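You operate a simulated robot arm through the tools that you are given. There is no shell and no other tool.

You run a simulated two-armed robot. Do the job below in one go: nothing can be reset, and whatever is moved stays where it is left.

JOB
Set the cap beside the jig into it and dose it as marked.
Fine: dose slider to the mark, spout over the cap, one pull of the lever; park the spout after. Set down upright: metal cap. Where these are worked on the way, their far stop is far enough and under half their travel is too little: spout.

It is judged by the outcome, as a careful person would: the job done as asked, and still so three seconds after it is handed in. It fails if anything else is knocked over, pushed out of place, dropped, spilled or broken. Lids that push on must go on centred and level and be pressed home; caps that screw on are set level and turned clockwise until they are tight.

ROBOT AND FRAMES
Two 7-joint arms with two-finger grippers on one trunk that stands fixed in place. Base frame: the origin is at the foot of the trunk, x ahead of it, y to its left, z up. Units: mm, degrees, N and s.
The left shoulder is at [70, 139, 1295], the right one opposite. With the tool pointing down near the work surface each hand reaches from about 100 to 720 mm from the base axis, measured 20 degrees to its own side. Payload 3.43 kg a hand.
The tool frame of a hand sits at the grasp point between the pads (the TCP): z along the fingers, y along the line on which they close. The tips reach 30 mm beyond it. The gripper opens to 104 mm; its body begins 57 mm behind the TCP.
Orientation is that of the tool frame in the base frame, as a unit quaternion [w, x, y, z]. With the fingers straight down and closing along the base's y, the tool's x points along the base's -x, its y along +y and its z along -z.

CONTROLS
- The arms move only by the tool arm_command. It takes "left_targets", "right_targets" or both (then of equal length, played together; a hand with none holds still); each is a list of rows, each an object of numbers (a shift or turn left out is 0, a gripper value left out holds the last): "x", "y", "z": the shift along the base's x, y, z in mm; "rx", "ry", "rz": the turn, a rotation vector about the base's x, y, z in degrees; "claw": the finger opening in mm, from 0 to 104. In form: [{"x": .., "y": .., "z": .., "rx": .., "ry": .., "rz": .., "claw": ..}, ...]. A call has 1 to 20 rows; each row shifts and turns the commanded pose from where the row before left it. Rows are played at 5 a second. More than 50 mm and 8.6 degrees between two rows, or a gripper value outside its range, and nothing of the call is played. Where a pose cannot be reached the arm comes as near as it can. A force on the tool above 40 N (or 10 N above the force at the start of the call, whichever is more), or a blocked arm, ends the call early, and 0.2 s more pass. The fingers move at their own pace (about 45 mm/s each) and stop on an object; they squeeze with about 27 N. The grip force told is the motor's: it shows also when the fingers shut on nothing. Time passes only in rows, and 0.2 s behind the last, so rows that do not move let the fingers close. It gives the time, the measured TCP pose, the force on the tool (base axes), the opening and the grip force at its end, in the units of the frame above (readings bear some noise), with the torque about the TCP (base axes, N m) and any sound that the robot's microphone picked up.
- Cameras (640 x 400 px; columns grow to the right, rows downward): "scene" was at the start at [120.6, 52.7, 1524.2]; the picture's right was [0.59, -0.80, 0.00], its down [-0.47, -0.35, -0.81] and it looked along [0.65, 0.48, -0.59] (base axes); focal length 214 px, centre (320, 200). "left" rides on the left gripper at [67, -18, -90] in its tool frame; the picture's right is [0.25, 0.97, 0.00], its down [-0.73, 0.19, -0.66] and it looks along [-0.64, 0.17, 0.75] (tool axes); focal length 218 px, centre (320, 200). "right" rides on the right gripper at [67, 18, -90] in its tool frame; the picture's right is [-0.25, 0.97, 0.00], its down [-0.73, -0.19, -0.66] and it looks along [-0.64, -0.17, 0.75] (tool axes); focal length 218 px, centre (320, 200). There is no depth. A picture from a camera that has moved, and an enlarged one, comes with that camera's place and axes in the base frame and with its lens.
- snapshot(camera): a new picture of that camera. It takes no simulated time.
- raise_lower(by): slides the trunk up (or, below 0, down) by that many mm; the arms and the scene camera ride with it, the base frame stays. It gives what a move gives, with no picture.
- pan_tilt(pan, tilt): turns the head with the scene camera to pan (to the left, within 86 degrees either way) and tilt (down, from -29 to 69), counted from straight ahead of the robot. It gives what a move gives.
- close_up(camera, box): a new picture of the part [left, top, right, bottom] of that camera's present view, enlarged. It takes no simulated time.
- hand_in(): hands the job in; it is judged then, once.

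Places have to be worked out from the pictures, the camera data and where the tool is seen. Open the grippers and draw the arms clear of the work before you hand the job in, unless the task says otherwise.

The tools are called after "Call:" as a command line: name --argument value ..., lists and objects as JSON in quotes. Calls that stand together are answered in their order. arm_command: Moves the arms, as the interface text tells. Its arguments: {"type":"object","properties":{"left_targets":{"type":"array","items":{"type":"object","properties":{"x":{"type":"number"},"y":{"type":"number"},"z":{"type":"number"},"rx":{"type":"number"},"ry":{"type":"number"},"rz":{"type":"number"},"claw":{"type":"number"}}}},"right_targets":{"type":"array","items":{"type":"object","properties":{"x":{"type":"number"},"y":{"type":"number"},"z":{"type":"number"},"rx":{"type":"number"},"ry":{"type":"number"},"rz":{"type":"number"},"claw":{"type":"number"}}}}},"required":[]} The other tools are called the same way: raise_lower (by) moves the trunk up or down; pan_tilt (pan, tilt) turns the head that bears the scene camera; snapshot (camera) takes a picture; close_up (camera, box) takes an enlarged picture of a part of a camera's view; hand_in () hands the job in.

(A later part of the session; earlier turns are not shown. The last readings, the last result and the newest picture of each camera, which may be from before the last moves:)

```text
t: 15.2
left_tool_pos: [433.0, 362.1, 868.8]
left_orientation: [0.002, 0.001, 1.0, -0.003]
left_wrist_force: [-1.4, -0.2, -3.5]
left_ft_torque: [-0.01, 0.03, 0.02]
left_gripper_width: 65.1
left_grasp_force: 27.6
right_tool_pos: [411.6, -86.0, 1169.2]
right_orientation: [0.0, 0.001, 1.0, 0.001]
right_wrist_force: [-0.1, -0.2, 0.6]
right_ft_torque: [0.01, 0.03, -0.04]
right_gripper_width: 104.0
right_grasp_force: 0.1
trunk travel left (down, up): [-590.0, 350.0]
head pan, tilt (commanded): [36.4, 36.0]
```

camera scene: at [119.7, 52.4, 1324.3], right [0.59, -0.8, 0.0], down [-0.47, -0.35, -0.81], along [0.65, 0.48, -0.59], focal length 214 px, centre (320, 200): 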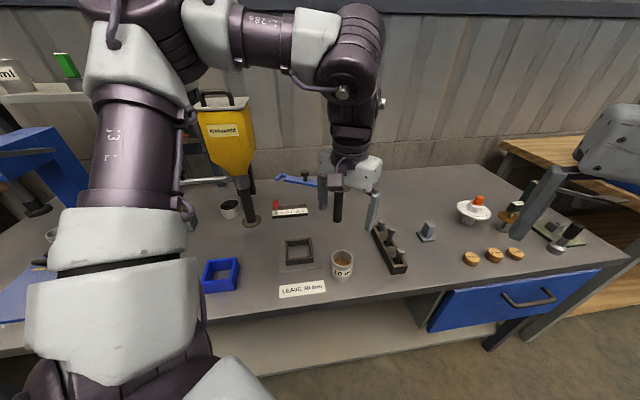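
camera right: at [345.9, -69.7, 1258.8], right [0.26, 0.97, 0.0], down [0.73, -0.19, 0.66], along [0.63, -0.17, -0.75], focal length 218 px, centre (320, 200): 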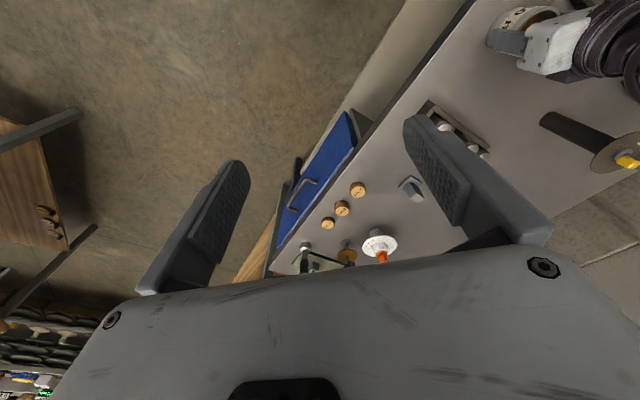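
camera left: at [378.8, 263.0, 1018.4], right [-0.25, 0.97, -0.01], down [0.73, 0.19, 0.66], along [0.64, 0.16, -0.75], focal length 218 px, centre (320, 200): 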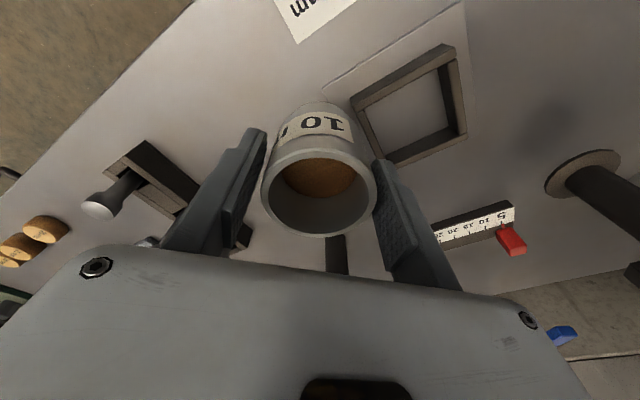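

Still hanging free at z=868.8. I go on in 1 mm steps.

Call:
arm_command --left_targets '[{"z": -1}, {"z": -1}, {"z": 0}]'

```text
t: 16.0
left_tool_pos: [432.3, 362.8, 869.5]
left_orientation: [0.004, 0.001, 1.0, -0.001]
left_wrist_force: [0.8, 2.8, 13.3]
left_ft_torque: [0.37, 0.31, -0.11]
left_gripper_width: 65.0
left_grasp_force: 27.4
right_tool_pos: [410.3, -86.1, 1170.1]
right_orientation: [0.0, 0.0, 1.0, 0.001]
right_wrist_force: [0.8, -0.6, -0.6]
right_ft_torque: [-0.02, 0.0, -0.04]
right_gripper_width: 104.1
right_grasp_force: 0.1
trunk travel left (down, up): [-590.0, 350.0]
head pan, tilt (commanded): [36.4, 36.0]
```

A contact force of 13 N appeared at z≈869, which fits the plate top (~803). I check the picture before letting go.

Call:
close_up --camera "scene" --box '[275, 225, 339, 275]'

Call:
snapshot --camera "left"

```text
8.00 times, centred on (307, 250) of scene
camera zoom: at [119.5, 51.9, 1324.6], right [0.59, -0.8, 0.0], down [-0.47, -0.35, -0.81], along [0.65, 0.48, -0.59], focal length 1716 px, centre (424, -200)
```

zoom: 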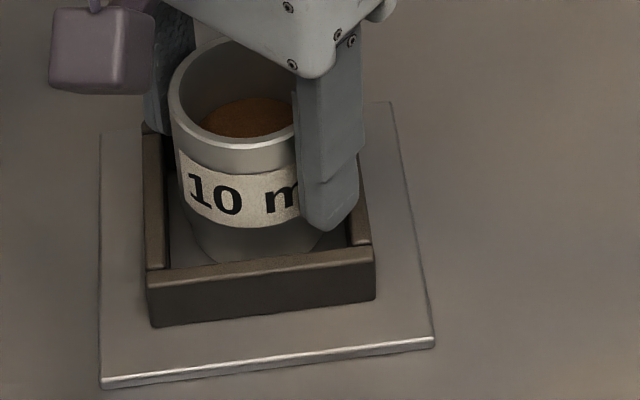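

```text
taken
camera left: at [364.9, 345.4, 957.7], right [-0.25, 0.97, 0.0], down [0.72, 0.19, 0.66], along [0.64, 0.16, -0.75], focal length 218 px, centre (320, 200)
```

left: 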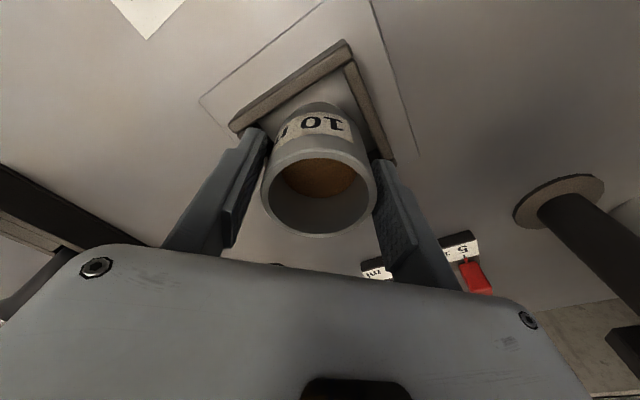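

It sits within the frame, label facing the robot and level. I open the fingers gently and check that it stays put.

Call:
arm_command --left_targets '[{"z": 0.7}, {"claw": 75}, {"claw": 85}, {"claw": 85}]'

Call:
close_up --camera "scene" --box '[275, 225, 339, 275]'

Call:
close_up --camera "left" --box '[200, 40, 440, 240]'

```text
t: 17.0
left_tool_pos: [433.1, 362.3, 869.6]
left_orientation: [0.001, 0.0, 1.0, -0.002]
left_wrist_force: [0.4, -0.9, -1.2]
left_ft_torque: [-0.02, -0.01, -0.01]
left_gripper_width: 84.8
left_grasp_force: 0.0
right_tool_pos: [411.9, -86.4, 1170.8]
right_orientation: [0.0, 0.0, 1.0, 0.001]
right_wrist_force: [-0.3, 0.1, 0.6]
right_ft_torque: [0.01, 0.02, 0.01]
right_gripper_width: 103.8
right_grasp_force: 0.1
trunk travel left (down, up): [-590.0, 350.0]
head pan, tilt (commanded): [36.4, 36.0]
```

```text
8.00 times, centred on (307, 250) of scene
camera zoom: at [120.8, 52.7, 1324.1], right [0.59, -0.8, 0.0], down [-0.47, -0.35, -0.81], along [0.65, 0.48, -0.59], focal length 1716 px, centre (424, -200)
```

zoom: 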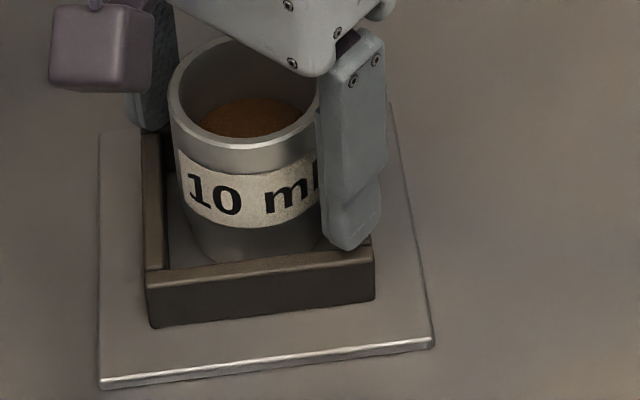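

```text
2.00 times, centred on (320, 140) of left
camera zoom: at [366.0, 345.9, 957.5], right [-0.25, 0.97, -0.01], down [0.73, 0.19, 0.66], along [0.64, 0.16, -0.75], focal length 436 px, centre (320, 320)
```

zoom: 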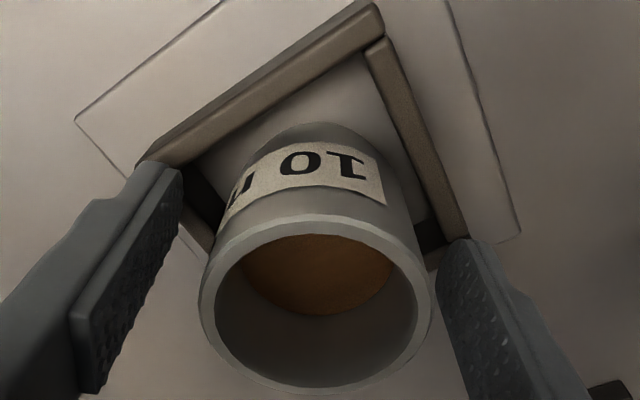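

The cap stands free in the jig. I raise the hand straight up and look at the cap and at the dose slider.

Call:
arm_command --left_targets '[{"z": 20, "claw": 90}, {"z": 40}, {"z": 40}, {"z": 40}, {"z": 0}]'

Call:
snapshot --camera "left"

Call:
close_up --camera "scene" --box '[267, 215, 347, 280]'

Call:
close_up --camera "scene" --box '[160, 150, 320, 250]'

```text
t: 18.2
left_tool_pos: [431.7, 362.0, 1006.3]
left_orientation: [0.002, -0.001, 1.0, -0.002]
left_wrist_force: [-0.2, 0.9, 0.1]
left_ft_torque: [-0.01, 0.02, -0.03]
left_gripper_width: 90.2
left_grasp_force: 0.2
right_tool_pos: [413.1, -86.2, 1169.1]
right_orientation: [0.0, 0.001, 1.0, 0.001]
right_wrist_force: [-0.5, -0.1, 0.1]
right_ft_torque: [-0.01, 0.03, -0.02]
right_gripper_width: 104.0
right_grasp_force: 0.0
trunk travel left (down, up): [-590.0, 350.0]
head pan, tilt (commanded): [36.4, 36.0]
```

```text
taken
camera left: at [365.3, 344.7, 1094.0], right [-0.25, 0.97, -0.01], down [0.73, 0.19, 0.66], along [0.64, 0.16, -0.75], focal length 218 px, centre (320, 200)
```

left: 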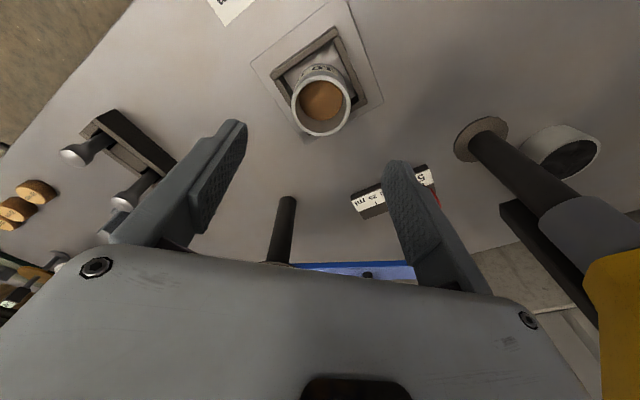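

```text
6.15 times, centred on (307, 248) of scene
camera zoom: at [121.1, 53.1, 1324.1], right [0.59, -0.8, 0.0], down [-0.47, -0.35, -0.81], along [0.65, 0.48, -0.59], focal length 1320 px, centre (400, -92)
```

zoom: 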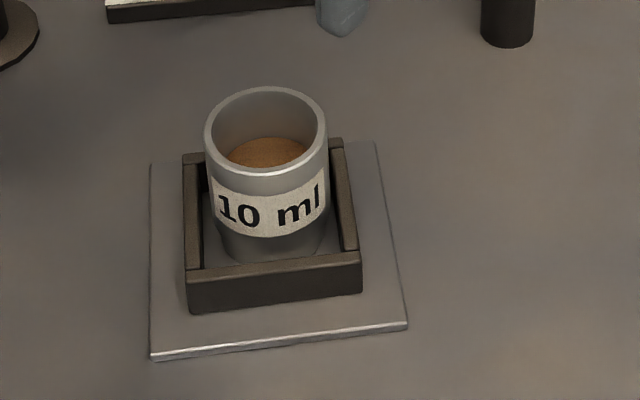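

```text
4.00 times, centred on (240, 200) of scene
camera zoom: at [121.1, 53.1, 1324.1], right [0.59, -0.8, 0.0], down [-0.47, -0.35, -0.81], along [0.65, 0.48, -0.59], focal length 858 px, centre (640, 200)
```

zoom: 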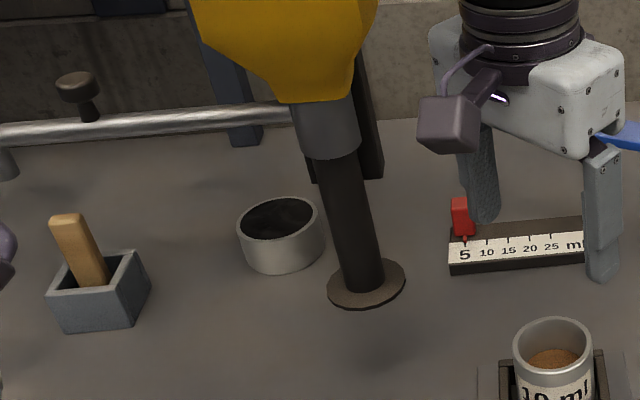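

The cap stands centred in the jig. Next is the slider; before reaching there I check how the arm lies relative to the hopper.

Call:
snapshot --camera "scene"

Call:
close_up --camera "left" --box '[320, 100, 640, 300]'

```text
taken
camera scene: at [121.1, 53.1, 1324.1], right [0.59, -0.8, 0.0], down [-0.47, -0.35, -0.81], along [0.65, 0.48, -0.59], focal length 214 px, centre (320, 200)
```

scene: 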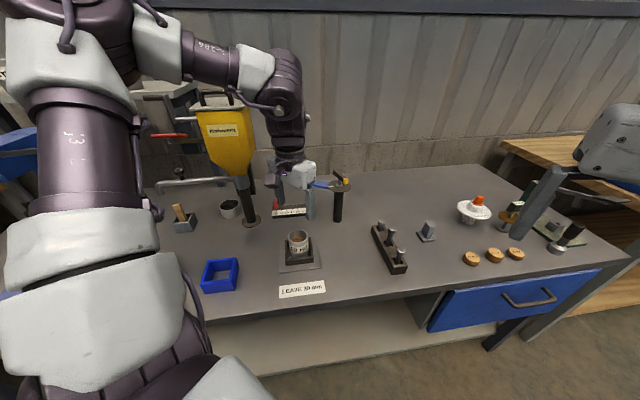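

```text
2.00 times, centred on (480, 200) of left
camera zoom: at [365.3, 344.7, 1094.0], right [-0.25, 0.97, -0.01], down [0.73, 0.19, 0.66], along [0.64, 0.16, -0.75], focal length 436 px, centre (0, 200)
```

zoom: 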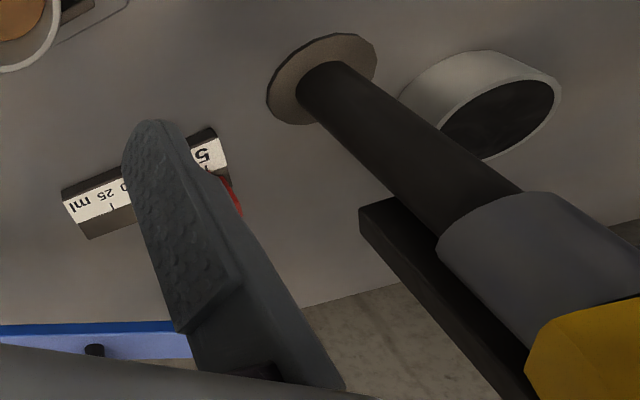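

The slider is at about (544, 572) beside the dispenser's post. To keep the hand clear of the hopper I turn it 45° and lean it back 30° while moving to a hover point short of the slider.

Call:
arm_command --left_targets '[{"x": 5, "y": 5, "rz": 7.5}, {"x": 5, "y": 5, "rz": 7.5}, {"x": 5, "y": 5, "rz": 7.5}, {"x": 5, "y": 5, "rz": 7.5}, {"x": 5, "y": 5, "rz": 7.5}, {"x": 5, "y": 5, "rz": 7.5}, {"x": 9, "y": 10, "rx": 5.3, "ry": -5.3}, {"x": 9, "y": 10, "rx": 5.3, "ry": -5.3}, {"x": 9, "y": 10, "rx": 5.3, "ry": -5.3}, {"x": 9, "y": 10, "rx": 5.3, "ry": -5.3}, {"claw": 104}]'

Call:
snapshot --camera "left"

Call:
snapshot --camera "scene"

```text
t: 20.6
left_tool_pos: [485.9, 486.3, 1035.8]
left_orientation: [0.242, -0.37, 0.892, 0.099]
left_wrist_force: [0.4, 0.5, -1.5]
left_ft_torque: [-0.02, 0.0, 0.0]
left_gripper_width: 104.0
left_grasp_force: 0.1
left hand out of reach, approached as far as the arm can: row 7, 8, 9, 10
right_tool_pos: [411.7, -86.6, 1169.5]
right_orientation: [0.0, 0.001, 1.0, 0.001]
right_wrist_force: [0.1, -0.7, -0.4]
right_ft_torque: [-0.02, 0.03, 0.0]
right_gripper_width: 104.0
right_grasp_force: 0.0
trunk travel left (down, up): [-590.0, 350.0]
head pan, tilt (commanded): [36.4, 36.0]
```

```text
taken
camera left: at [426.2, 400.9, 1081.0], right [-0.84, 0.53, -0.13], down [0.07, 0.35, 0.93], along [0.54, 0.77, -0.33], focal length 218 px, centre (320, 200)
```

left: 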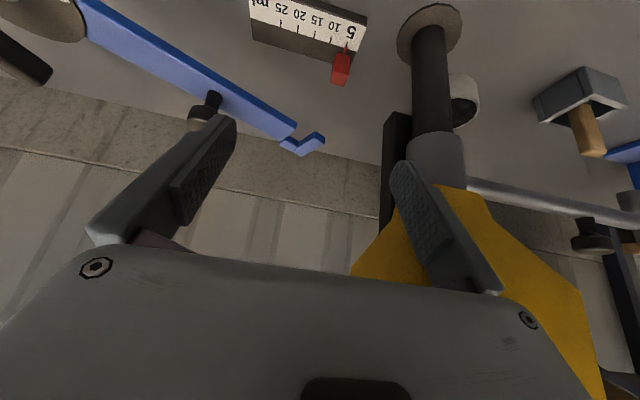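

```text
taken
camera scene: at [121.1, 52.2, 1324.2], right [0.59, -0.8, 0.0], down [-0.47, -0.35, -0.81], along [0.65, 0.48, -0.59], focal length 214 px, centre (320, 200)
```

scene: 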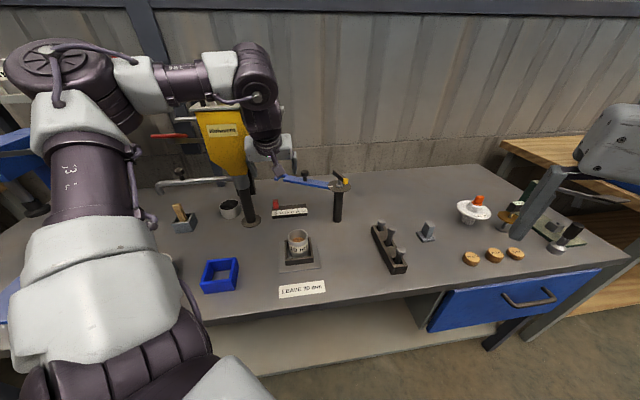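

The arm could not take that pose exactly and came out at (486, 486, 1036), with the forearm near the hopper top. I look closely at that clearance before any further move.

Call:
close_up --camera "scene" --box '[140, 40, 340, 200]'

Call:
close_up --camera "left" --box '[240, 0, 480, 150]'

```text
2.50 times, centred on (240, 120) of scene
camera zoom: at [121.1, 52.2, 1324.2], right [0.59, -0.8, 0.0], down [-0.47, -0.35, -0.81], along [0.65, 0.48, -0.59], focal length 536 px, centre (520, 400)
```

zoom: 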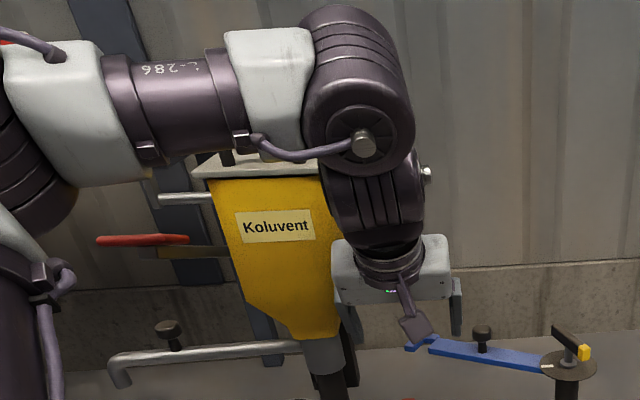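

```text
2.67 times, centred on (360, 75) of left
camera zoom: at [426.2, 400.9, 1081.0], right [-0.84, 0.53, -0.13], down [0.07, 0.35, 0.93], along [0.54, 0.77, -0.33], focal length 582 px, centre (213, 533)
```

zoom: 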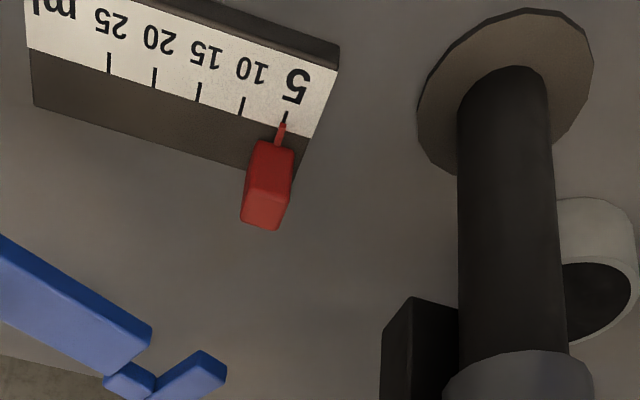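

The slider knob is at (542, 572), top z≈850, ticks 20 mm apart along (1,-1)/√2. I move the open hand to a hover above it, offset so that one finger lies on the hopper side of the knob.

Call:
arm_command --left_targets '[{"x": 12, "y": 21, "z": -14}, {"x": 12, "y": 21, "z": -14}, {"x": 12, "y": 21, "z": -14}, {"x": 12, "y": 21, "z": -14}, {"x": 12, "y": 20, "z": -14}, {"z": -6}]'

Call:
snapshot --camera "left"

Call:
snapshot --camera "scene"

```text
t: 20.9
left_tool_pos: [486.4, 492.7, 1029.2]
left_orientation: [0.236, -0.371, 0.893, 0.096]
left_wrist_force: [-17.3, -19.2, -0.3]
left_ft_torque: [0.78, -0.7, 1.7]
left_gripper_width: 100.8
left_grasp_force: 0.0
right_tool_pos: [408.7, -89.3, 1169.8]
right_orientation: [0.001, 0.001, 1.0, 0.002]
right_wrist_force: [-0.1, 0.0, -0.6]
right_ft_torque: [-0.03, 0.0, 0.01]
right_gripper_width: 104.1
right_grasp_force: 0.1
trunk travel left (down, up): [-590.0, 350.0]
head pan, tilt (commanded): [36.4, 36.0]
stopped in row 1 (left hand): the force on the tool passed its limit at 52 N (the readings are from after the stop); the commanded pose is now the measured one
```

```text
taken
camera left: at [427.7, 408.4, 1074.0], right [-0.84, 0.53, -0.13], down [0.08, 0.36, 0.93], along [0.54, 0.77, -0.34], focal length 218 px, centre (320, 200)
```

left: 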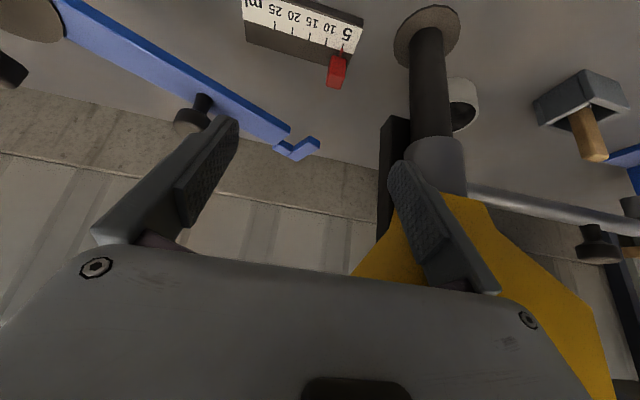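

```text
taken
camera scene: at [117.7, 49.3, 1324.6], right [0.59, -0.8, 0.0], down [-0.47, -0.35, -0.81], along [0.65, 0.48, -0.59], focal length 214 px, centre (320, 200)
```

scene: 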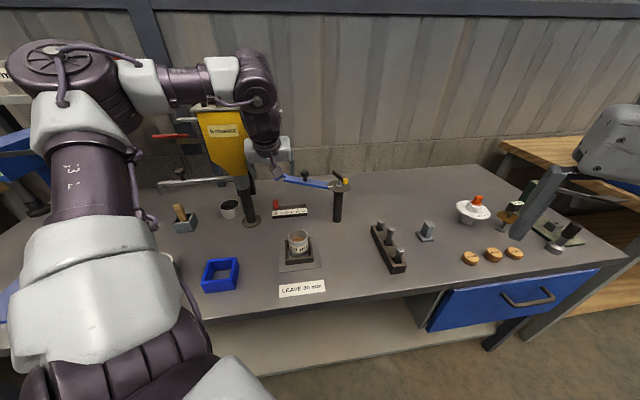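

A finger touched the hopper's front (about 50 N, stopped) because the arm had strayed from its commanded path. I back straight away from the hopper in small steps and check the force.

Call:
arm_command --left_targets '[{"x": -4, "y": -10}, {"x": -4, "y": -10}, {"x": -2, "y": -10}]'

Call:
close_up --camera "scene" --box '[140, 40, 340, 240]'

```text
t: 21.7
left_tool_pos: [486.4, 487.0, 1029.1]
left_orientation: [0.236, -0.37, 0.893, 0.096]
left_wrist_force: [-0.6, -0.2, -0.4]
left_ft_torque: [-0.01, 0.0, -0.02]
left_gripper_width: 104.1
left_grasp_force: 0.1
left hand out of reach, approached as far as the arm can: row 2, 3
right_tool_pos: [412.1, -85.1, 1169.1]
right_orientation: [-0.001, 0.001, 1.0, 0.001]
right_wrist_force: [-0.3, -0.2, 0.0]
right_ft_torque: [0.01, 0.02, 0.02]
right_gripper_width: 103.8
right_grasp_force: 0.2
trunk travel left (down, up): [-590.0, 350.0]
head pan, tilt (commanded): [36.4, 36.0]
```

```text
2.00 times, centred on (240, 140) of scene
camera zoom: at [121.0, 52.9, 1324.1], right [0.59, -0.8, 0.0], down [-0.47, -0.35, -0.81], along [0.65, 0.48, -0.59], focal length 429 px, centre (480, 320)
```

zoom: 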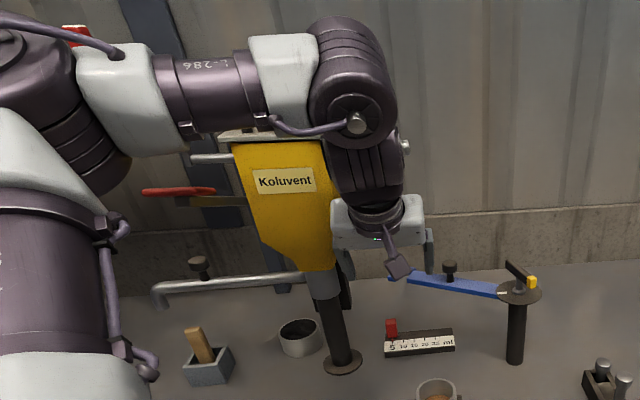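

Contact is released (force ~0) and the dispenser stands as before. I re-align the commanded pose with the measured one, then lower the trunk so the arm has this same, reachable posture at slider height.

Call:
arm_command --left_targets '[{"x": 9, "y": 21}]'

Call:
raise_lower --by -80

Call:
snapshot --camera "scene"

Call:
snapshot --camera "left"

```text
t: 22.1
left_tool_pos: [487.9, 493.8, 1027.4]
left_orientation: [0.23, -0.372, 0.894, 0.093]
left_wrist_force: [-9.3, -11.1, 1.1]
left_ft_torque: [0.47, -0.35, 1.02]
left_gripper_width: 103.0
left_grasp_force: 0.1
right_tool_pos: [411.4, -89.1, 1169.3]
right_orientation: [0.0, 0.001, 1.0, 0.001]
right_wrist_force: [-0.2, 0.0, 0.5]
right_ft_torque: [0.0, -0.01, -0.01]
right_gripper_width: 103.7
right_grasp_force: 0.1
trunk travel left (down, up): [-590.0, 350.0]
head pan, tilt (commanded): [36.4, 36.0]
stopped in row 1 (left hand): the force on the tool passed its limit at 63 N (the readings are from after the stop); the commanded pose is now the measured one
```

```text
t: 23.3
left_tool_pos: [489.1, 497.0, 947.1]
left_orientation: [0.229, -0.372, 0.895, 0.092]
left_wrist_force: [0.3, 0.0, 0.3]
left_ft_torque: [-0.01, -0.02, 0.01]
left_gripper_width: 103.7
left_grasp_force: 0.0
right_tool_pos: [412.8, -84.3, 1089.6]
right_orientation: [0.0, 0.001, 1.0, 0.0]
right_wrist_force: [0.3, 0.8, -0.3]
right_ft_torque: [-0.01, 0.01, 0.0]
right_gripper_width: 103.8
right_grasp_force: 0.1
trunk travel left (down, up): [-510.0, 430.0]
head pan, tilt (commanded): [36.4, 36.0]
```

```text
taken
camera scene: at [120.6, 52.9, 1244.2], right [0.59, -0.8, 0.0], down [-0.47, -0.35, -0.81], along [0.65, 0.48, -0.59], focal length 214 px, centre (320, 200)
```

scene: 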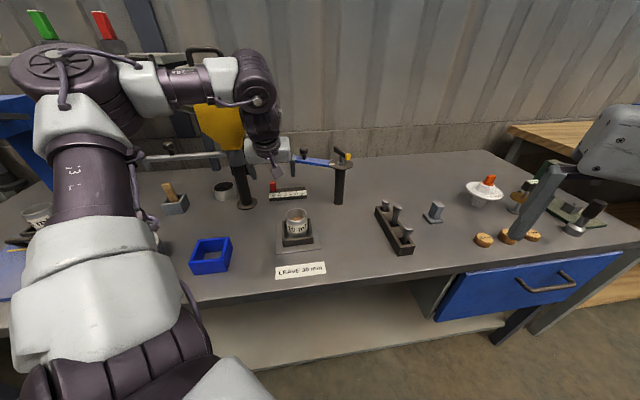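

```text
taken
camera left: at [429.6, 412.0, 991.8], right [-0.84, 0.53, -0.13], down [0.09, 0.37, 0.93], along [0.53, 0.77, -0.36], focal length 218 px, centre (320, 200)
```

left: 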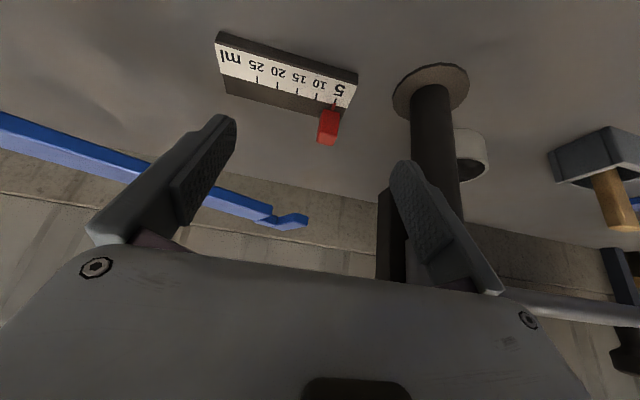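

That re-alignment nudged the hopper again because the command had already been clamped; it is free now (force 0) with the trunk 80 mm lower. I move away from the post, toward +x and down, in small steps.

Call:
arm_command --left_targets '[{"x": 12, "y": -3, "z": -6}, {"x": 12, "y": -3, "z": -6}]'

Call:
snapshot --camera "left"

```text
t: 23.9
left_tool_pos: [512.8, 488.4, 934.1]
left_orientation: [0.231, -0.371, 0.895, 0.093]
left_wrist_force: [0.8, -0.8, -0.4]
left_ft_torque: [-0.01, -0.04, 0.02]
left_gripper_width: 104.1
left_grasp_force: 0.1
right_tool_pos: [412.9, -85.6, 1089.3]
right_orientation: [-0.001, 0.001, 1.0, 0.001]
right_wrist_force: [0.9, 0.3, -0.1]
right_ft_torque: [0.02, 0.0, 0.04]
right_gripper_width: 104.1
right_grasp_force: 0.1
trunk travel left (down, up): [-510.0, 430.0]
head pan, tilt (commanded): [36.4, 36.0]
```

```text
taken
camera left: at [454.3, 404.5, 978.6], right [-0.84, 0.53, -0.13], down [0.09, 0.37, 0.93], along [0.53, 0.77, -0.36], focal length 218 px, centre (320, 200)
```

left: 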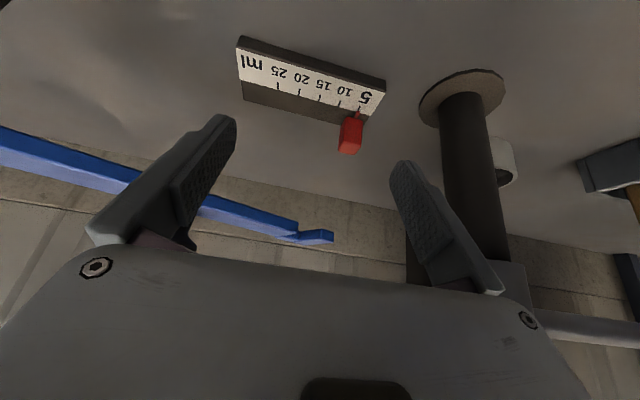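

I now find the blue swing arm hangs at z≈955 right above the front of the slider block, so the hand must come in low beneath it, leaning more. I go lower and back a little, then test whether more lean is reachable.

Call:
arm_command --left_targets '[{"x": -5, "y": -5, "z": -15}, {"x": -5, "y": -5, "z": -15}, {"z": -10}]'

Call:
arm_command --left_targets '[{"rx": 3.5, "ry": -3.5}, {"rx": 3.5, "ry": -3.5}]'

```text
t: 24.7
left_tool_pos: [501.9, 485.0, 896.1]
left_orientation: [0.23, -0.372, 0.894, 0.094]
left_wrist_force: [-0.3, 0.1, -1.2]
left_ft_torque: [0.02, 0.03, 0.03]
left_gripper_width: 104.0
left_grasp_force: 0.0
left hand out of reach, approached as far as the arm can: row 2
right_tool_pos: [412.4, -86.5, 1090.4]
right_orientation: [0.0, 0.001, 1.0, 0.001]
right_wrist_force: [0.2, -0.8, -0.7]
right_ft_torque: [0.03, 0.0, -0.05]
right_gripper_width: 104.2
right_grasp_force: 0.1
trunk travel left (down, up): [-510.0, 430.0]
head pan, tilt (commanded): [36.4, 36.0]
```

```text
t: 25.3
left_tool_pos: [485.6, 524.4, 909.4]
left_orientation: [0.288, -0.365, 0.877, 0.117]
left_wrist_force: [-0.5, 0.2, 0.3]
left_ft_torque: [-0.03, -0.02, 0.02]
left_gripper_width: 104.1
left_grasp_force: 0.0
left hand out of reach, approached as far as the arm can: row 1, 2
right_tool_pos: [411.2, -84.3, 1089.1]
right_orientation: [0.0, 0.001, 1.0, -0.001]
right_wrist_force: [1.5, 0.3, 0.2]
right_ft_torque: [0.01, 0.03, -0.02]
right_gripper_width: 103.9
right_grasp_force: 0.1
trunk travel left (down, up): [-510.0, 430.0]
head pan, tilt (commanded): [36.4, 36.0]
```

More lean at this heading pushes the hand toward the post, so I turn the heading back toward +x (where the wrist seems freer) while moving away from the post, in small steps.

Call:
arm_command --left_targets '[{"x": 3, "y": -8, "rz": -5}]'

Call:
arm_command --left_targets '[{"x": 3, "y": -10, "rz": -5}]'

Call:
arm_command --left_targets '[{"x": 3, "y": -10, "rz": -5}]'

Call:
snapshot --camera "left"

Call:
snapshot --camera "scene"

```text
t: 25.7
left_tool_pos: [488.0, 515.8, 910.1]
left_orientation: [0.313, -0.323, 0.886, 0.111]
left_wrist_force: [0.3, 0.2, 0.1]
left_ft_torque: [-0.03, 0.05, -0.01]
left_gripper_width: 104.0
left_grasp_force: 0.0
right_tool_pos: [410.8, -85.6, 1090.2]
right_orientation: [0.001, 0.0, 1.0, 0.0]
right_wrist_force: [0.2, 0.2, -0.4]
right_ft_torque: [-0.02, -0.02, -0.02]
right_gripper_width: 104.2
right_grasp_force: 0.1
trunk travel left (down, up): [-510.0, 430.0]
head pan, tilt (commanded): [36.4, 36.0]
```

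```text
t: 26.1
left_tool_pos: [491.3, 504.6, 910.1]
left_orientation: [0.316, -0.284, 0.9, 0.097]
left_wrist_force: [0.0, -0.1, -0.3]
left_ft_torque: [-0.03, 0.0, 0.01]
left_gripper_width: 103.7
left_grasp_force: 0.1
right_tool_pos: [411.4, -86.2, 1090.2]
right_orientation: [0.001, 0.001, 1.0, 0.001]
right_wrist_force: [-0.5, 0.0, -0.1]
right_ft_torque: [0.01, 0.0, 0.02]
right_gripper_width: 104.1
right_grasp_force: 0.1
trunk travel left (down, up): [-510.0, 430.0]
head pan, tilt (commanded): [36.4, 36.0]
```

```text
t: 26.5
left_tool_pos: [494.8, 495.5, 908.5]
left_orientation: [0.32, -0.245, 0.912, 0.083]
left_wrist_force: [-0.4, 0.2, -0.2]
left_ft_torque: [0.02, -0.01, 0.01]
left_gripper_width: 103.9
left_grasp_force: 0.1
right_tool_pos: [411.9, -86.8, 1089.7]
right_orientation: [0.0, 0.001, 1.0, 0.0]
right_wrist_force: [0.3, 0.2, 0.0]
right_ft_torque: [0.02, 0.0, 0.01]
right_gripper_width: 104.2
right_grasp_force: 0.0
trunk travel left (down, up): [-510.0, 430.0]
head pan, tilt (commanded): [36.4, 36.0]
```

```text
taken
camera left: at [409.6, 427.2, 936.1], right [-0.65, 0.74, -0.16], down [0.04, 0.25, 0.97], along [0.76, 0.63, -0.19], focal length 218 px, centre (320, 200)
```

left: 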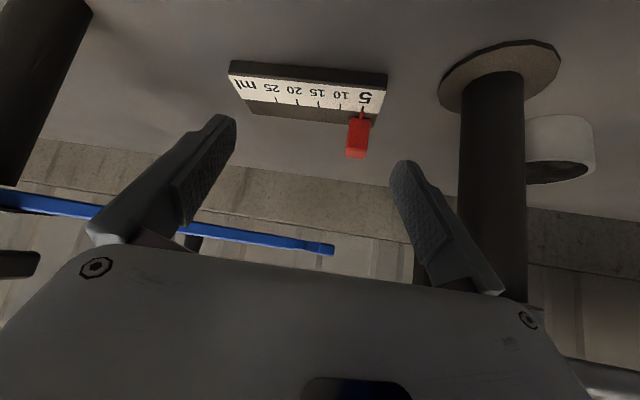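

```text
taken
camera scene: at [120.2, 52.6, 1244.2], right [0.59, -0.8, 0.0], down [-0.47, -0.35, -0.81], along [0.65, 0.48, -0.59], focal length 214 px, centre (320, 200)
```

scene: 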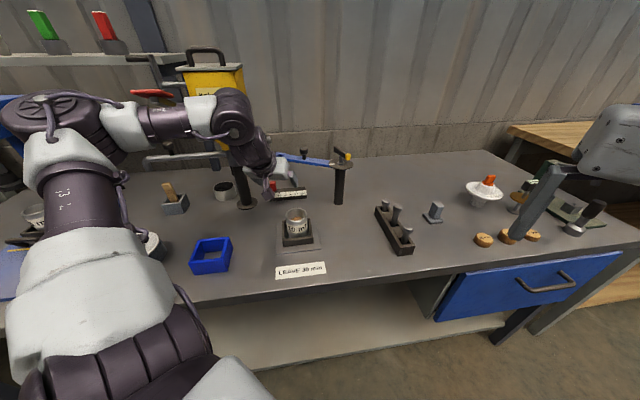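

With the heading at 30° the poses are reachable. I add lean up to about 50° and check the pose holds.

Call:
arm_command --left_targets '[{"rx": 3, "ry": -5.2}]'

Call:
arm_command --left_targets '[{"rx": 3, "ry": -5.2}]'

```text
t: 26.9
left_tool_pos: [495.0, 496.2, 910.1]
left_orientation: [0.368, -0.24, 0.893, 0.096]
left_wrist_force: [-0.7, 0.6, 0.3]
left_ft_torque: [-0.05, 0.02, 0.0]
left_gripper_width: 104.0
left_grasp_force: 0.1
right_tool_pos: [410.1, -86.0, 1090.0]
right_orientation: [0.0, 0.001, 1.0, 0.0]
right_wrist_force: [0.0, 0.1, 0.4]
right_ft_torque: [0.02, -0.01, -0.03]
right_gripper_width: 103.8
right_grasp_force: 0.1
trunk travel left (down, up): [-510.0, 430.0]
head pan, tilt (commanded): [36.4, 36.0]
```

```text
t: 27.3
left_tool_pos: [494.5, 497.1, 909.0]
left_orientation: [0.414, -0.234, 0.873, 0.108]
left_wrist_force: [-0.8, 1.0, -0.8]
left_ft_torque: [-0.04, 0.0, 0.0]
left_gripper_width: 104.1
left_grasp_force: 0.0
right_tool_pos: [411.0, -85.4, 1089.3]
right_orientation: [0.0, 0.001, 1.0, 0.0]
right_wrist_force: [0.8, 0.5, 0.3]
right_ft_torque: [0.02, 0.0, 0.01]
right_gripper_width: 104.0
right_grasp_force: 0.1
trunk travel left (down, up): [-510.0, 430.0]
head pan, tilt (commanded): [36.4, 36.0]
```

Lean 50° holds at (494, 497, 909). I descend to z≈854, well before the slider block, and look.

Call:
arm_command --left_targets '[{"z": -18}, {"z": -18}, {"x": -3, "y": 5, "z": -18}, {"z": 0}]'

Call:
snapshot --camera "left"

Call:
close_up --camera "scene" --box '[190, 120, 350, 240]'

```text
t: 28.3
left_tool_pos: [493.4, 501.1, 854.2]
left_orientation: [0.413, -0.234, 0.873, 0.108]
left_wrist_force: [0.0, -0.3, -0.1]
left_ft_torque: [-0.02, 0.0, 0.0]
left_gripper_width: 103.9
left_grasp_force: 0.0
right_tool_pos: [412.3, -86.0, 1089.3]
right_orientation: [-0.001, 0.001, 1.0, 0.0]
right_wrist_force: [-0.1, -1.0, 0.3]
right_ft_torque: [0.01, -0.02, 0.01]
right_gripper_width: 104.0
right_grasp_force: 0.1
trunk travel left (down, up): [-510.0, 430.0]
head pan, tilt (commanded): [36.4, 36.0]
```

```text
taken
camera left: at [405.1, 430.9, 858.5], right [-0.62, 0.76, -0.2], down [-0.14, 0.15, 0.98], along [0.77, 0.64, 0.01], focal length 218 px, centre (320, 200)
```

left: 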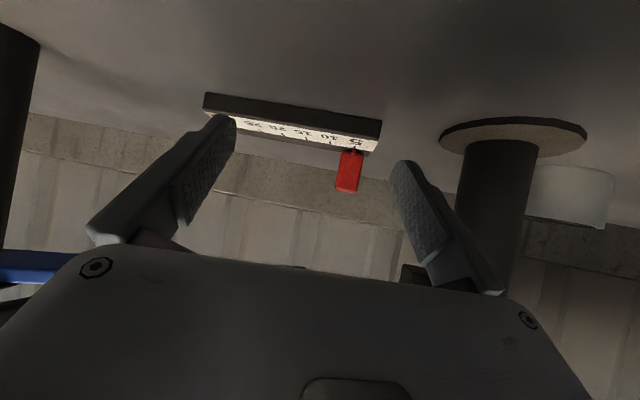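

```text
3.33 times, centred on (270, 180) of scene
camera zoom: at [120.5, 52.3, 1244.2], right [0.59, -0.8, 0.0], down [-0.47, -0.35, -0.81], along [0.65, 0.48, -0.59], focal length 715 px, centre (487, 267)
```

zoom: 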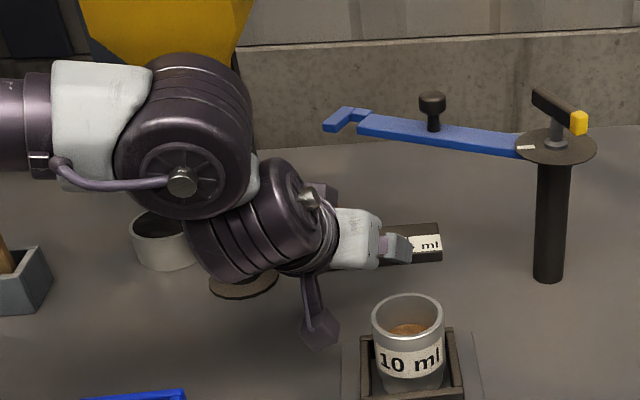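

The low view shows the knob between the fingertips (z≈811–848) with the right finger passing on its hopper side. I advance halfway toward it and check again.

Call:
arm_command --left_targets '[{"x": 8, "y": 8}, {"x": 10, "y": 7}, {"x": 8, "y": 5}]'

Call:
snapshot --camera "left"

Call:
close_up --camera "scene" --box '[190, 120, 350, 240]'

```text
t: 29.1
left_tool_pos: [519.9, 520.4, 854.2]
left_orientation: [0.414, -0.234, 0.873, 0.108]
left_wrist_force: [0.4, -0.9, -0.2]
left_ft_torque: [0.02, 0.0, 0.01]
left_gripper_width: 104.3
left_grasp_force: 0.1
right_tool_pos: [412.9, -87.1, 1090.2]
right_orientation: [-0.001, 0.0, 1.0, 0.0]
right_wrist_force: [-0.2, -0.3, 0.0]
right_ft_torque: [0.01, -0.02, 0.01]
right_gripper_width: 104.0
right_grasp_force: 0.1
trunk travel left (down, up): [-510.0, 430.0]
head pan, tilt (commanded): [36.4, 36.0]
```

```text
taken
camera left: at [431.4, 449.4, 858.8], right [-0.62, 0.76, -0.2], down [-0.14, 0.15, 0.98], along [0.77, 0.64, 0.01], focal length 218 px, centre (320, 200)
```

left: 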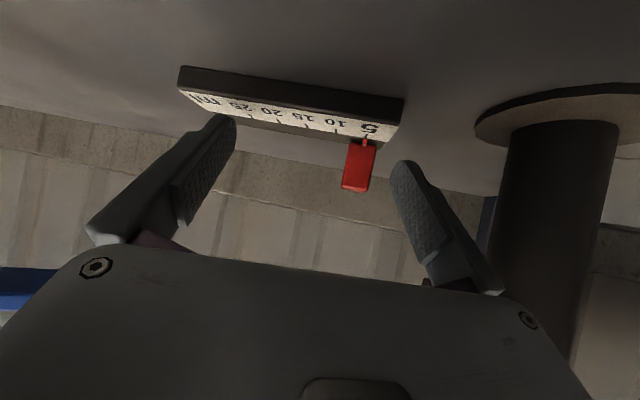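

```text
3.33 times, centred on (270, 180) of scene
camera zoom: at [120.7, 52.6, 1244.2], right [0.59, -0.8, 0.0], down [-0.47, -0.35, -0.81], along [0.65, 0.48, -0.59], focal length 715 px, centre (487, 267)
```

zoom: 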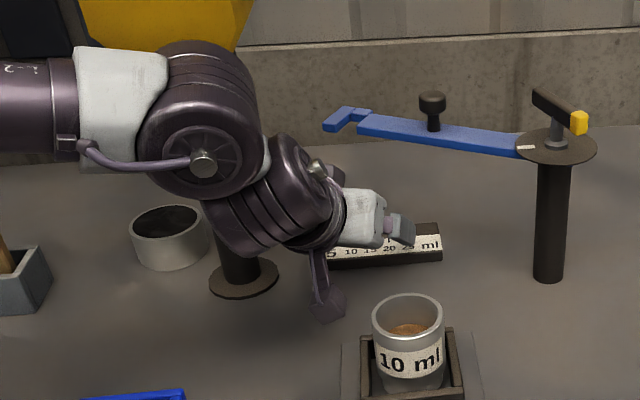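

Well aligned: the knob sits about 8 mm inside the right finger's line. I advance the last 25 mm so the fingertip lies beside the knob.

Call:
arm_command --left_targets '[{"x": 11, "y": 6.5}, {"x": 11, "y": 6.5}, {"x": 0, "y": 0}]'

Call:
snapshot --camera "left"

Call:
close_up --camera "scene" --box '[230, 140, 326, 212]'

```text
t: 29.9
left_tool_pos: [540.7, 532.9, 856.0]
left_orientation: [0.414, -0.234, 0.873, 0.108]
left_wrist_force: [0.1, -0.9, -1.4]
left_ft_torque: [0.01, 0.0, 0.01]
left_gripper_width: 103.8
left_grasp_force: 0.1
right_tool_pos: [411.0, -87.2, 1089.8]
right_orientation: [0.0, 0.001, 1.0, 0.001]
right_wrist_force: [0.7, 0.6, -0.4]
right_ft_torque: [0.02, -0.03, 0.02]
right_gripper_width: 104.1
right_grasp_force: 0.0
trunk travel left (down, up): [-510.0, 430.0]
head pan, tilt (commanded): [36.4, 36.0]
```

```text
taken
camera left: at [452.8, 462.8, 860.4], right [-0.62, 0.76, -0.2], down [-0.14, 0.15, 0.98], along [0.77, 0.64, 0.01], focal length 218 px, centre (320, 200)
```

left: 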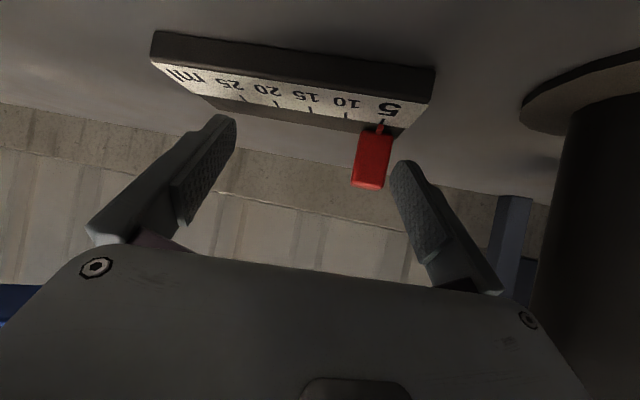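

```text
5.56 times, centred on (278, 176) of scene
camera zoom: at [120.3, 52.5, 1244.2], right [0.59, -0.8, 0.0], down [-0.47, -0.35, -0.81], along [0.65, 0.48, -0.59], focal length 1192 px, centre (553, 333)
```

zoom: 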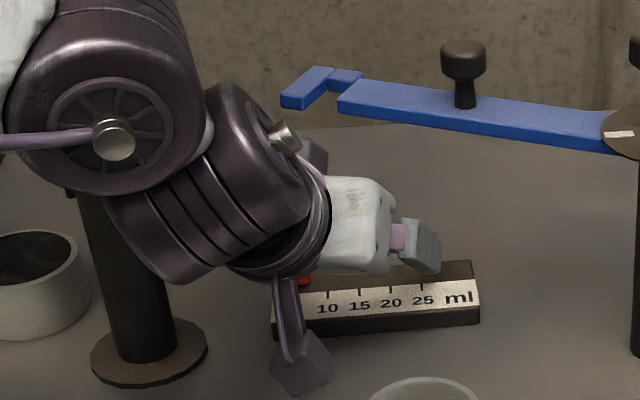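

The knob is at the fingertip plane, about 8 mm from the right pad. I go 6 mm further in and then sideways along the track until contact.

Call:
arm_command --left_targets '[{"x": 5.2, "y": 3}, {"x": 3, "y": -3}, {"x": 3, "y": -3}, {"x": 0, "y": 0}]'

Call:
close_up --camera "left" --box '[200, 40, 440, 210]'

```text
t: 30.9
left_tool_pos: [551.5, 530.1, 856.1]
left_orientation: [0.413, -0.234, 0.873, 0.108]
left_wrist_force: [-1.3, 2.3, 0.4]
left_ft_torque: [0.1, 0.01, 0.04]
left_gripper_width: 104.2
left_grasp_force: 0.0
right_tool_pos: [412.2, -84.4, 1089.5]
right_orientation: [0.0, 0.001, 1.0, 0.0]
right_wrist_force: [-0.1, 0.0, 0.3]
right_ft_torque: [-0.01, 0.01, -0.03]
right_gripper_width: 103.7
right_grasp_force: 0.1
trunk travel left (down, up): [-510.0, 430.0]
head pan, tilt (commanded): [36.4, 36.0]
```

```text
2.35 times, centred on (320, 125) of left
camera zoom: at [464.0, 459.0, 859.7], right [-0.62, 0.76, -0.2], down [-0.14, 0.15, 0.98], along [0.77, 0.64, 0.01], focal length 514 px, centre (320, 376)
```

zoom: 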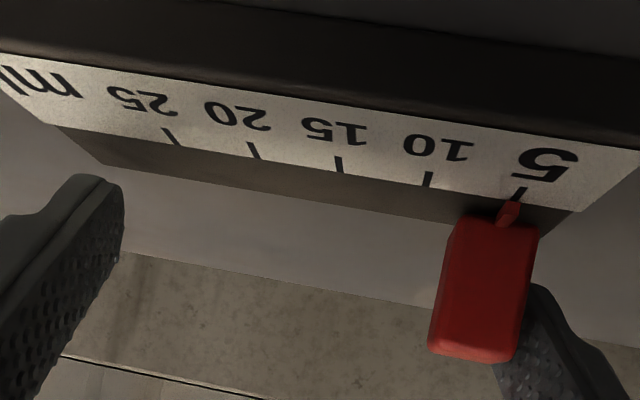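

Light contact (2–3 N) with the knob. I push along the track in small steps, about 15 mm first.

Call:
arm_command --left_targets '[{"x": 2.8, "y": -2.8}, {"x": 2.8, "y": -2.8}, {"x": 2.8, "y": -2.8}, {"x": 2.5, "y": -2.5}, {"x": 0, "y": 0}]'

Call:
close_up --camera "left" --box '[200, 40, 440, 210]'

```text
t: 32.1
left_tool_pos: [563.3, 517.7, 855.9]
left_orientation: [0.414, -0.234, 0.873, 0.107]
left_wrist_force: [-0.3, 0.5, 0.3]
left_ft_torque: [0.02, 0.01, -0.05]
left_gripper_width: 104.1
left_grasp_force: 0.1
right_tool_pos: [412.1, -86.3, 1088.7]
right_orientation: [-0.002, 0.001, 1.0, 0.001]
right_wrist_force: [0.1, -0.4, -0.7]
right_ft_torque: [0.01, -0.03, 0.01]
right_gripper_width: 103.9
right_grasp_force: 0.2
trunk travel left (down, up): [-510.0, 430.0]
head pan, tilt (commanded): [36.4, 36.0]
```

```text
2.35 times, centred on (320, 125) of left
camera zoom: at [474.3, 447.8, 859.3], right [-0.62, 0.76, -0.2], down [-0.14, 0.15, 0.98], along [0.77, 0.64, 0.01], focal length 514 px, centre (320, 376)
```

zoom: 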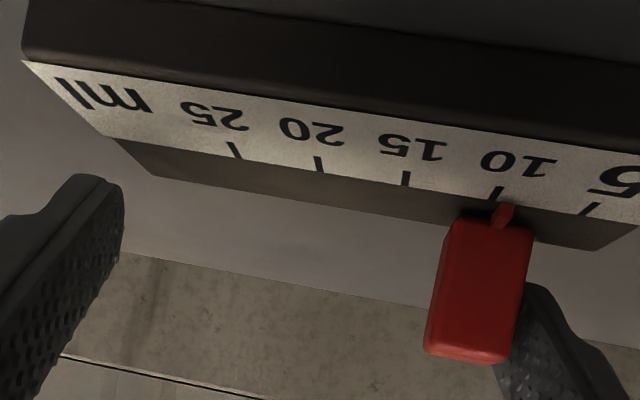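

The pointer has moved close to the 10 tick but looks slightly short. I zoom in more to measure.

Call:
close_up --camera "left" --box '[360, 95, 440, 145]'

Call:
close_up --camera "scene" --box '[250, 165, 330, 215]'

```text
8.00 times, centred on (400, 120) of left
camera zoom: at [474.3, 447.8, 859.3], right [-0.62, 0.76, -0.2], down [-0.14, 0.15, 0.98], along [0.77, 0.64, 0.01], focal length 1746 px, centre (-320, 840)
```

zoom: 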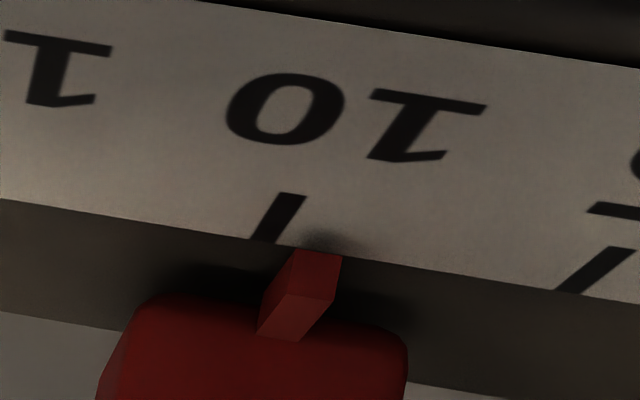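

```text
8.00 times, centred on (290, 190) of scene
camera zoom: at [120.4, 52.6, 1244.2], right [0.59, -0.8, 0.0], down [-0.47, -0.35, -0.81], along [0.65, 0.48, -0.59], focal length 1716 px, centre (560, 280)
```

zoom: 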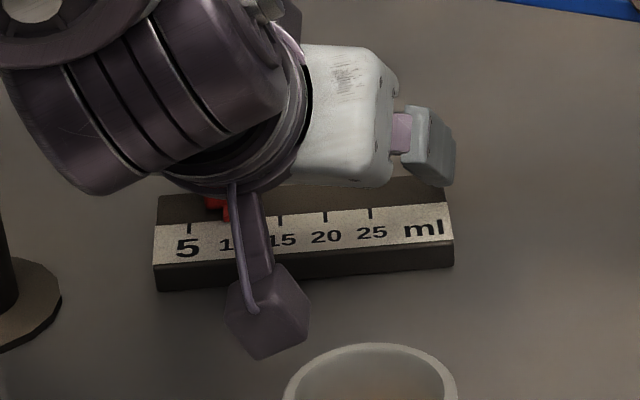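

The pointer stands about 3.4 mm short of the 10 tick. I push 2.4 mm in x and y along the track.

Call:
arm_command --left_targets '[{"x": 1.2, "y": -1.2}, {"x": 1.2, "y": -1.2}, {"x": 0, "y": 0}]'

Call:
close_up --camera "left" --box '[360, 95, 440, 145]'

Call:
close_up --camera "scene" --box '[250, 165, 330, 215]'

```text
t: 32.9
left_tool_pos: [564.3, 516.9, 854.2]
left_orientation: [0.414, -0.235, 0.873, 0.109]
left_wrist_force: [0.4, 0.0, -0.1]
left_ft_torque: [0.01, 0.04, 0.01]
left_gripper_width: 104.1
left_grasp_force: 0.1
right_tool_pos: [412.1, -85.5, 1089.1]
right_orientation: [-0.001, 0.001, 1.0, 0.0]
right_wrist_force: [0.0, 0.0, -0.2]
right_ft_torque: [-0.03, -0.01, 0.05]
right_gripper_width: 104.0
right_grasp_force: 0.0
trunk travel left (down, up): [-510.0, 430.0]
head pan, tilt (commanded): [36.4, 36.0]
```

```text
8.00 times, centred on (400, 120) of left
camera zoom: at [476.5, 446.2, 858.5], right [-0.62, 0.76, -0.2], down [-0.14, 0.15, 0.98], along [0.77, 0.64, 0.01], focal length 1746 px, centre (-320, 840)
```

zoom: 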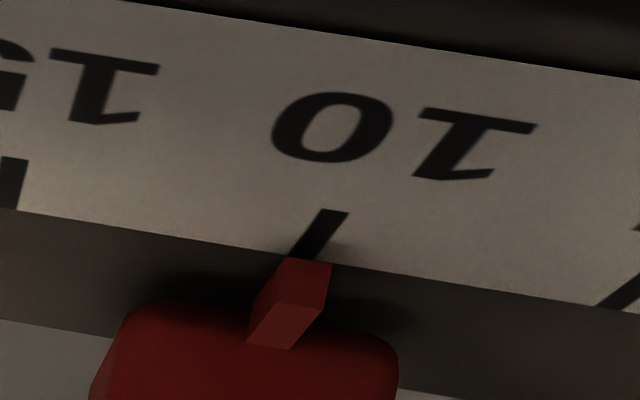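

```text
8.00 times, centred on (290, 190) of scene
camera zoom: at [120.5, 52.6, 1244.2], right [0.59, -0.8, 0.0], down [-0.47, -0.35, -0.81], along [0.65, 0.48, -0.59], focal length 1716 px, centre (560, 280)
```

zoom: 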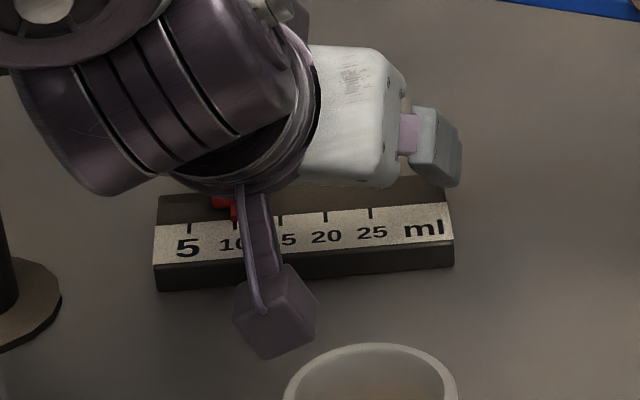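

The pointer now lines up with the 10 tick in both views. I move the finger off the knob and withdraw backwards the way I came, then recheck.

Call:
arm_command --left_targets '[{"x": -2.5, "y": 2.5}, {"x": -2.5, "y": 2.5}, {"x": -10, "y": -5.8}, {"x": -13, "y": -7.5}, {"x": -13, "y": -7.5}, {"x": -13, "y": -7.5}, {"x": -10, "y": -7}, {"x": 0, "y": 0}]'

Call:
close_up --camera "left" --box '[240, 60, 400, 160]'

Call:
close_up --camera "scene" --box '[250, 165, 330, 215]'

```text
t: 34.7
left_tool_pos: [500.3, 486.7, 855.1]
left_orientation: [0.414, -0.235, 0.873, 0.109]
left_wrist_force: [0.1, 0.2, -0.5]
left_ft_torque: [-0.01, 0.04, 0.01]
left_gripper_width: 103.9
left_grasp_force: 0.0
right_tool_pos: [412.1, -85.7, 1089.1]
right_orientation: [-0.001, 0.001, 1.0, 0.0]
right_wrist_force: [-0.6, 0.3, -0.6]
right_ft_torque: [-0.01, 0.01, -0.02]
right_gripper_width: 104.2
right_grasp_force: 0.2
trunk travel left (down, up): [-510.0, 430.0]
head pan, tilt (commanded): [36.4, 36.0]
```

```text
4.00 times, centred on (320, 110) of left
camera zoom: at [411.8, 415.4, 859.5], right [-0.62, 0.76, -0.2], down [-0.14, 0.15, 0.98], along [0.77, 0.64, 0.01], focal length 873 px, centre (320, 560)
```

zoom: 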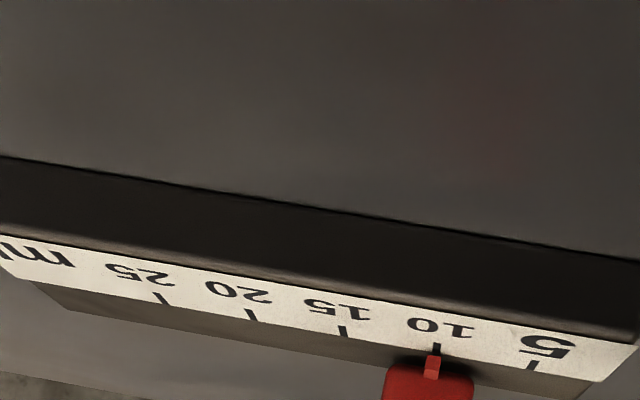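

```text
8.00 times, centred on (290, 190) of scene
camera zoom: at [120.7, 52.7, 1244.2], right [0.59, -0.8, 0.0], down [-0.47, -0.35, -0.81], along [0.65, 0.48, -0.59], focal length 1716 px, centre (560, 280)
```

zoom: 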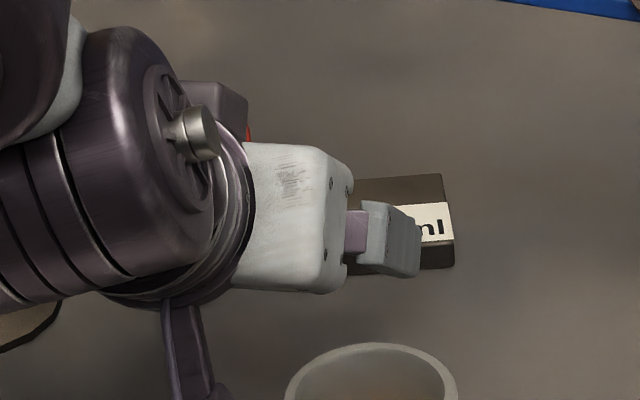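

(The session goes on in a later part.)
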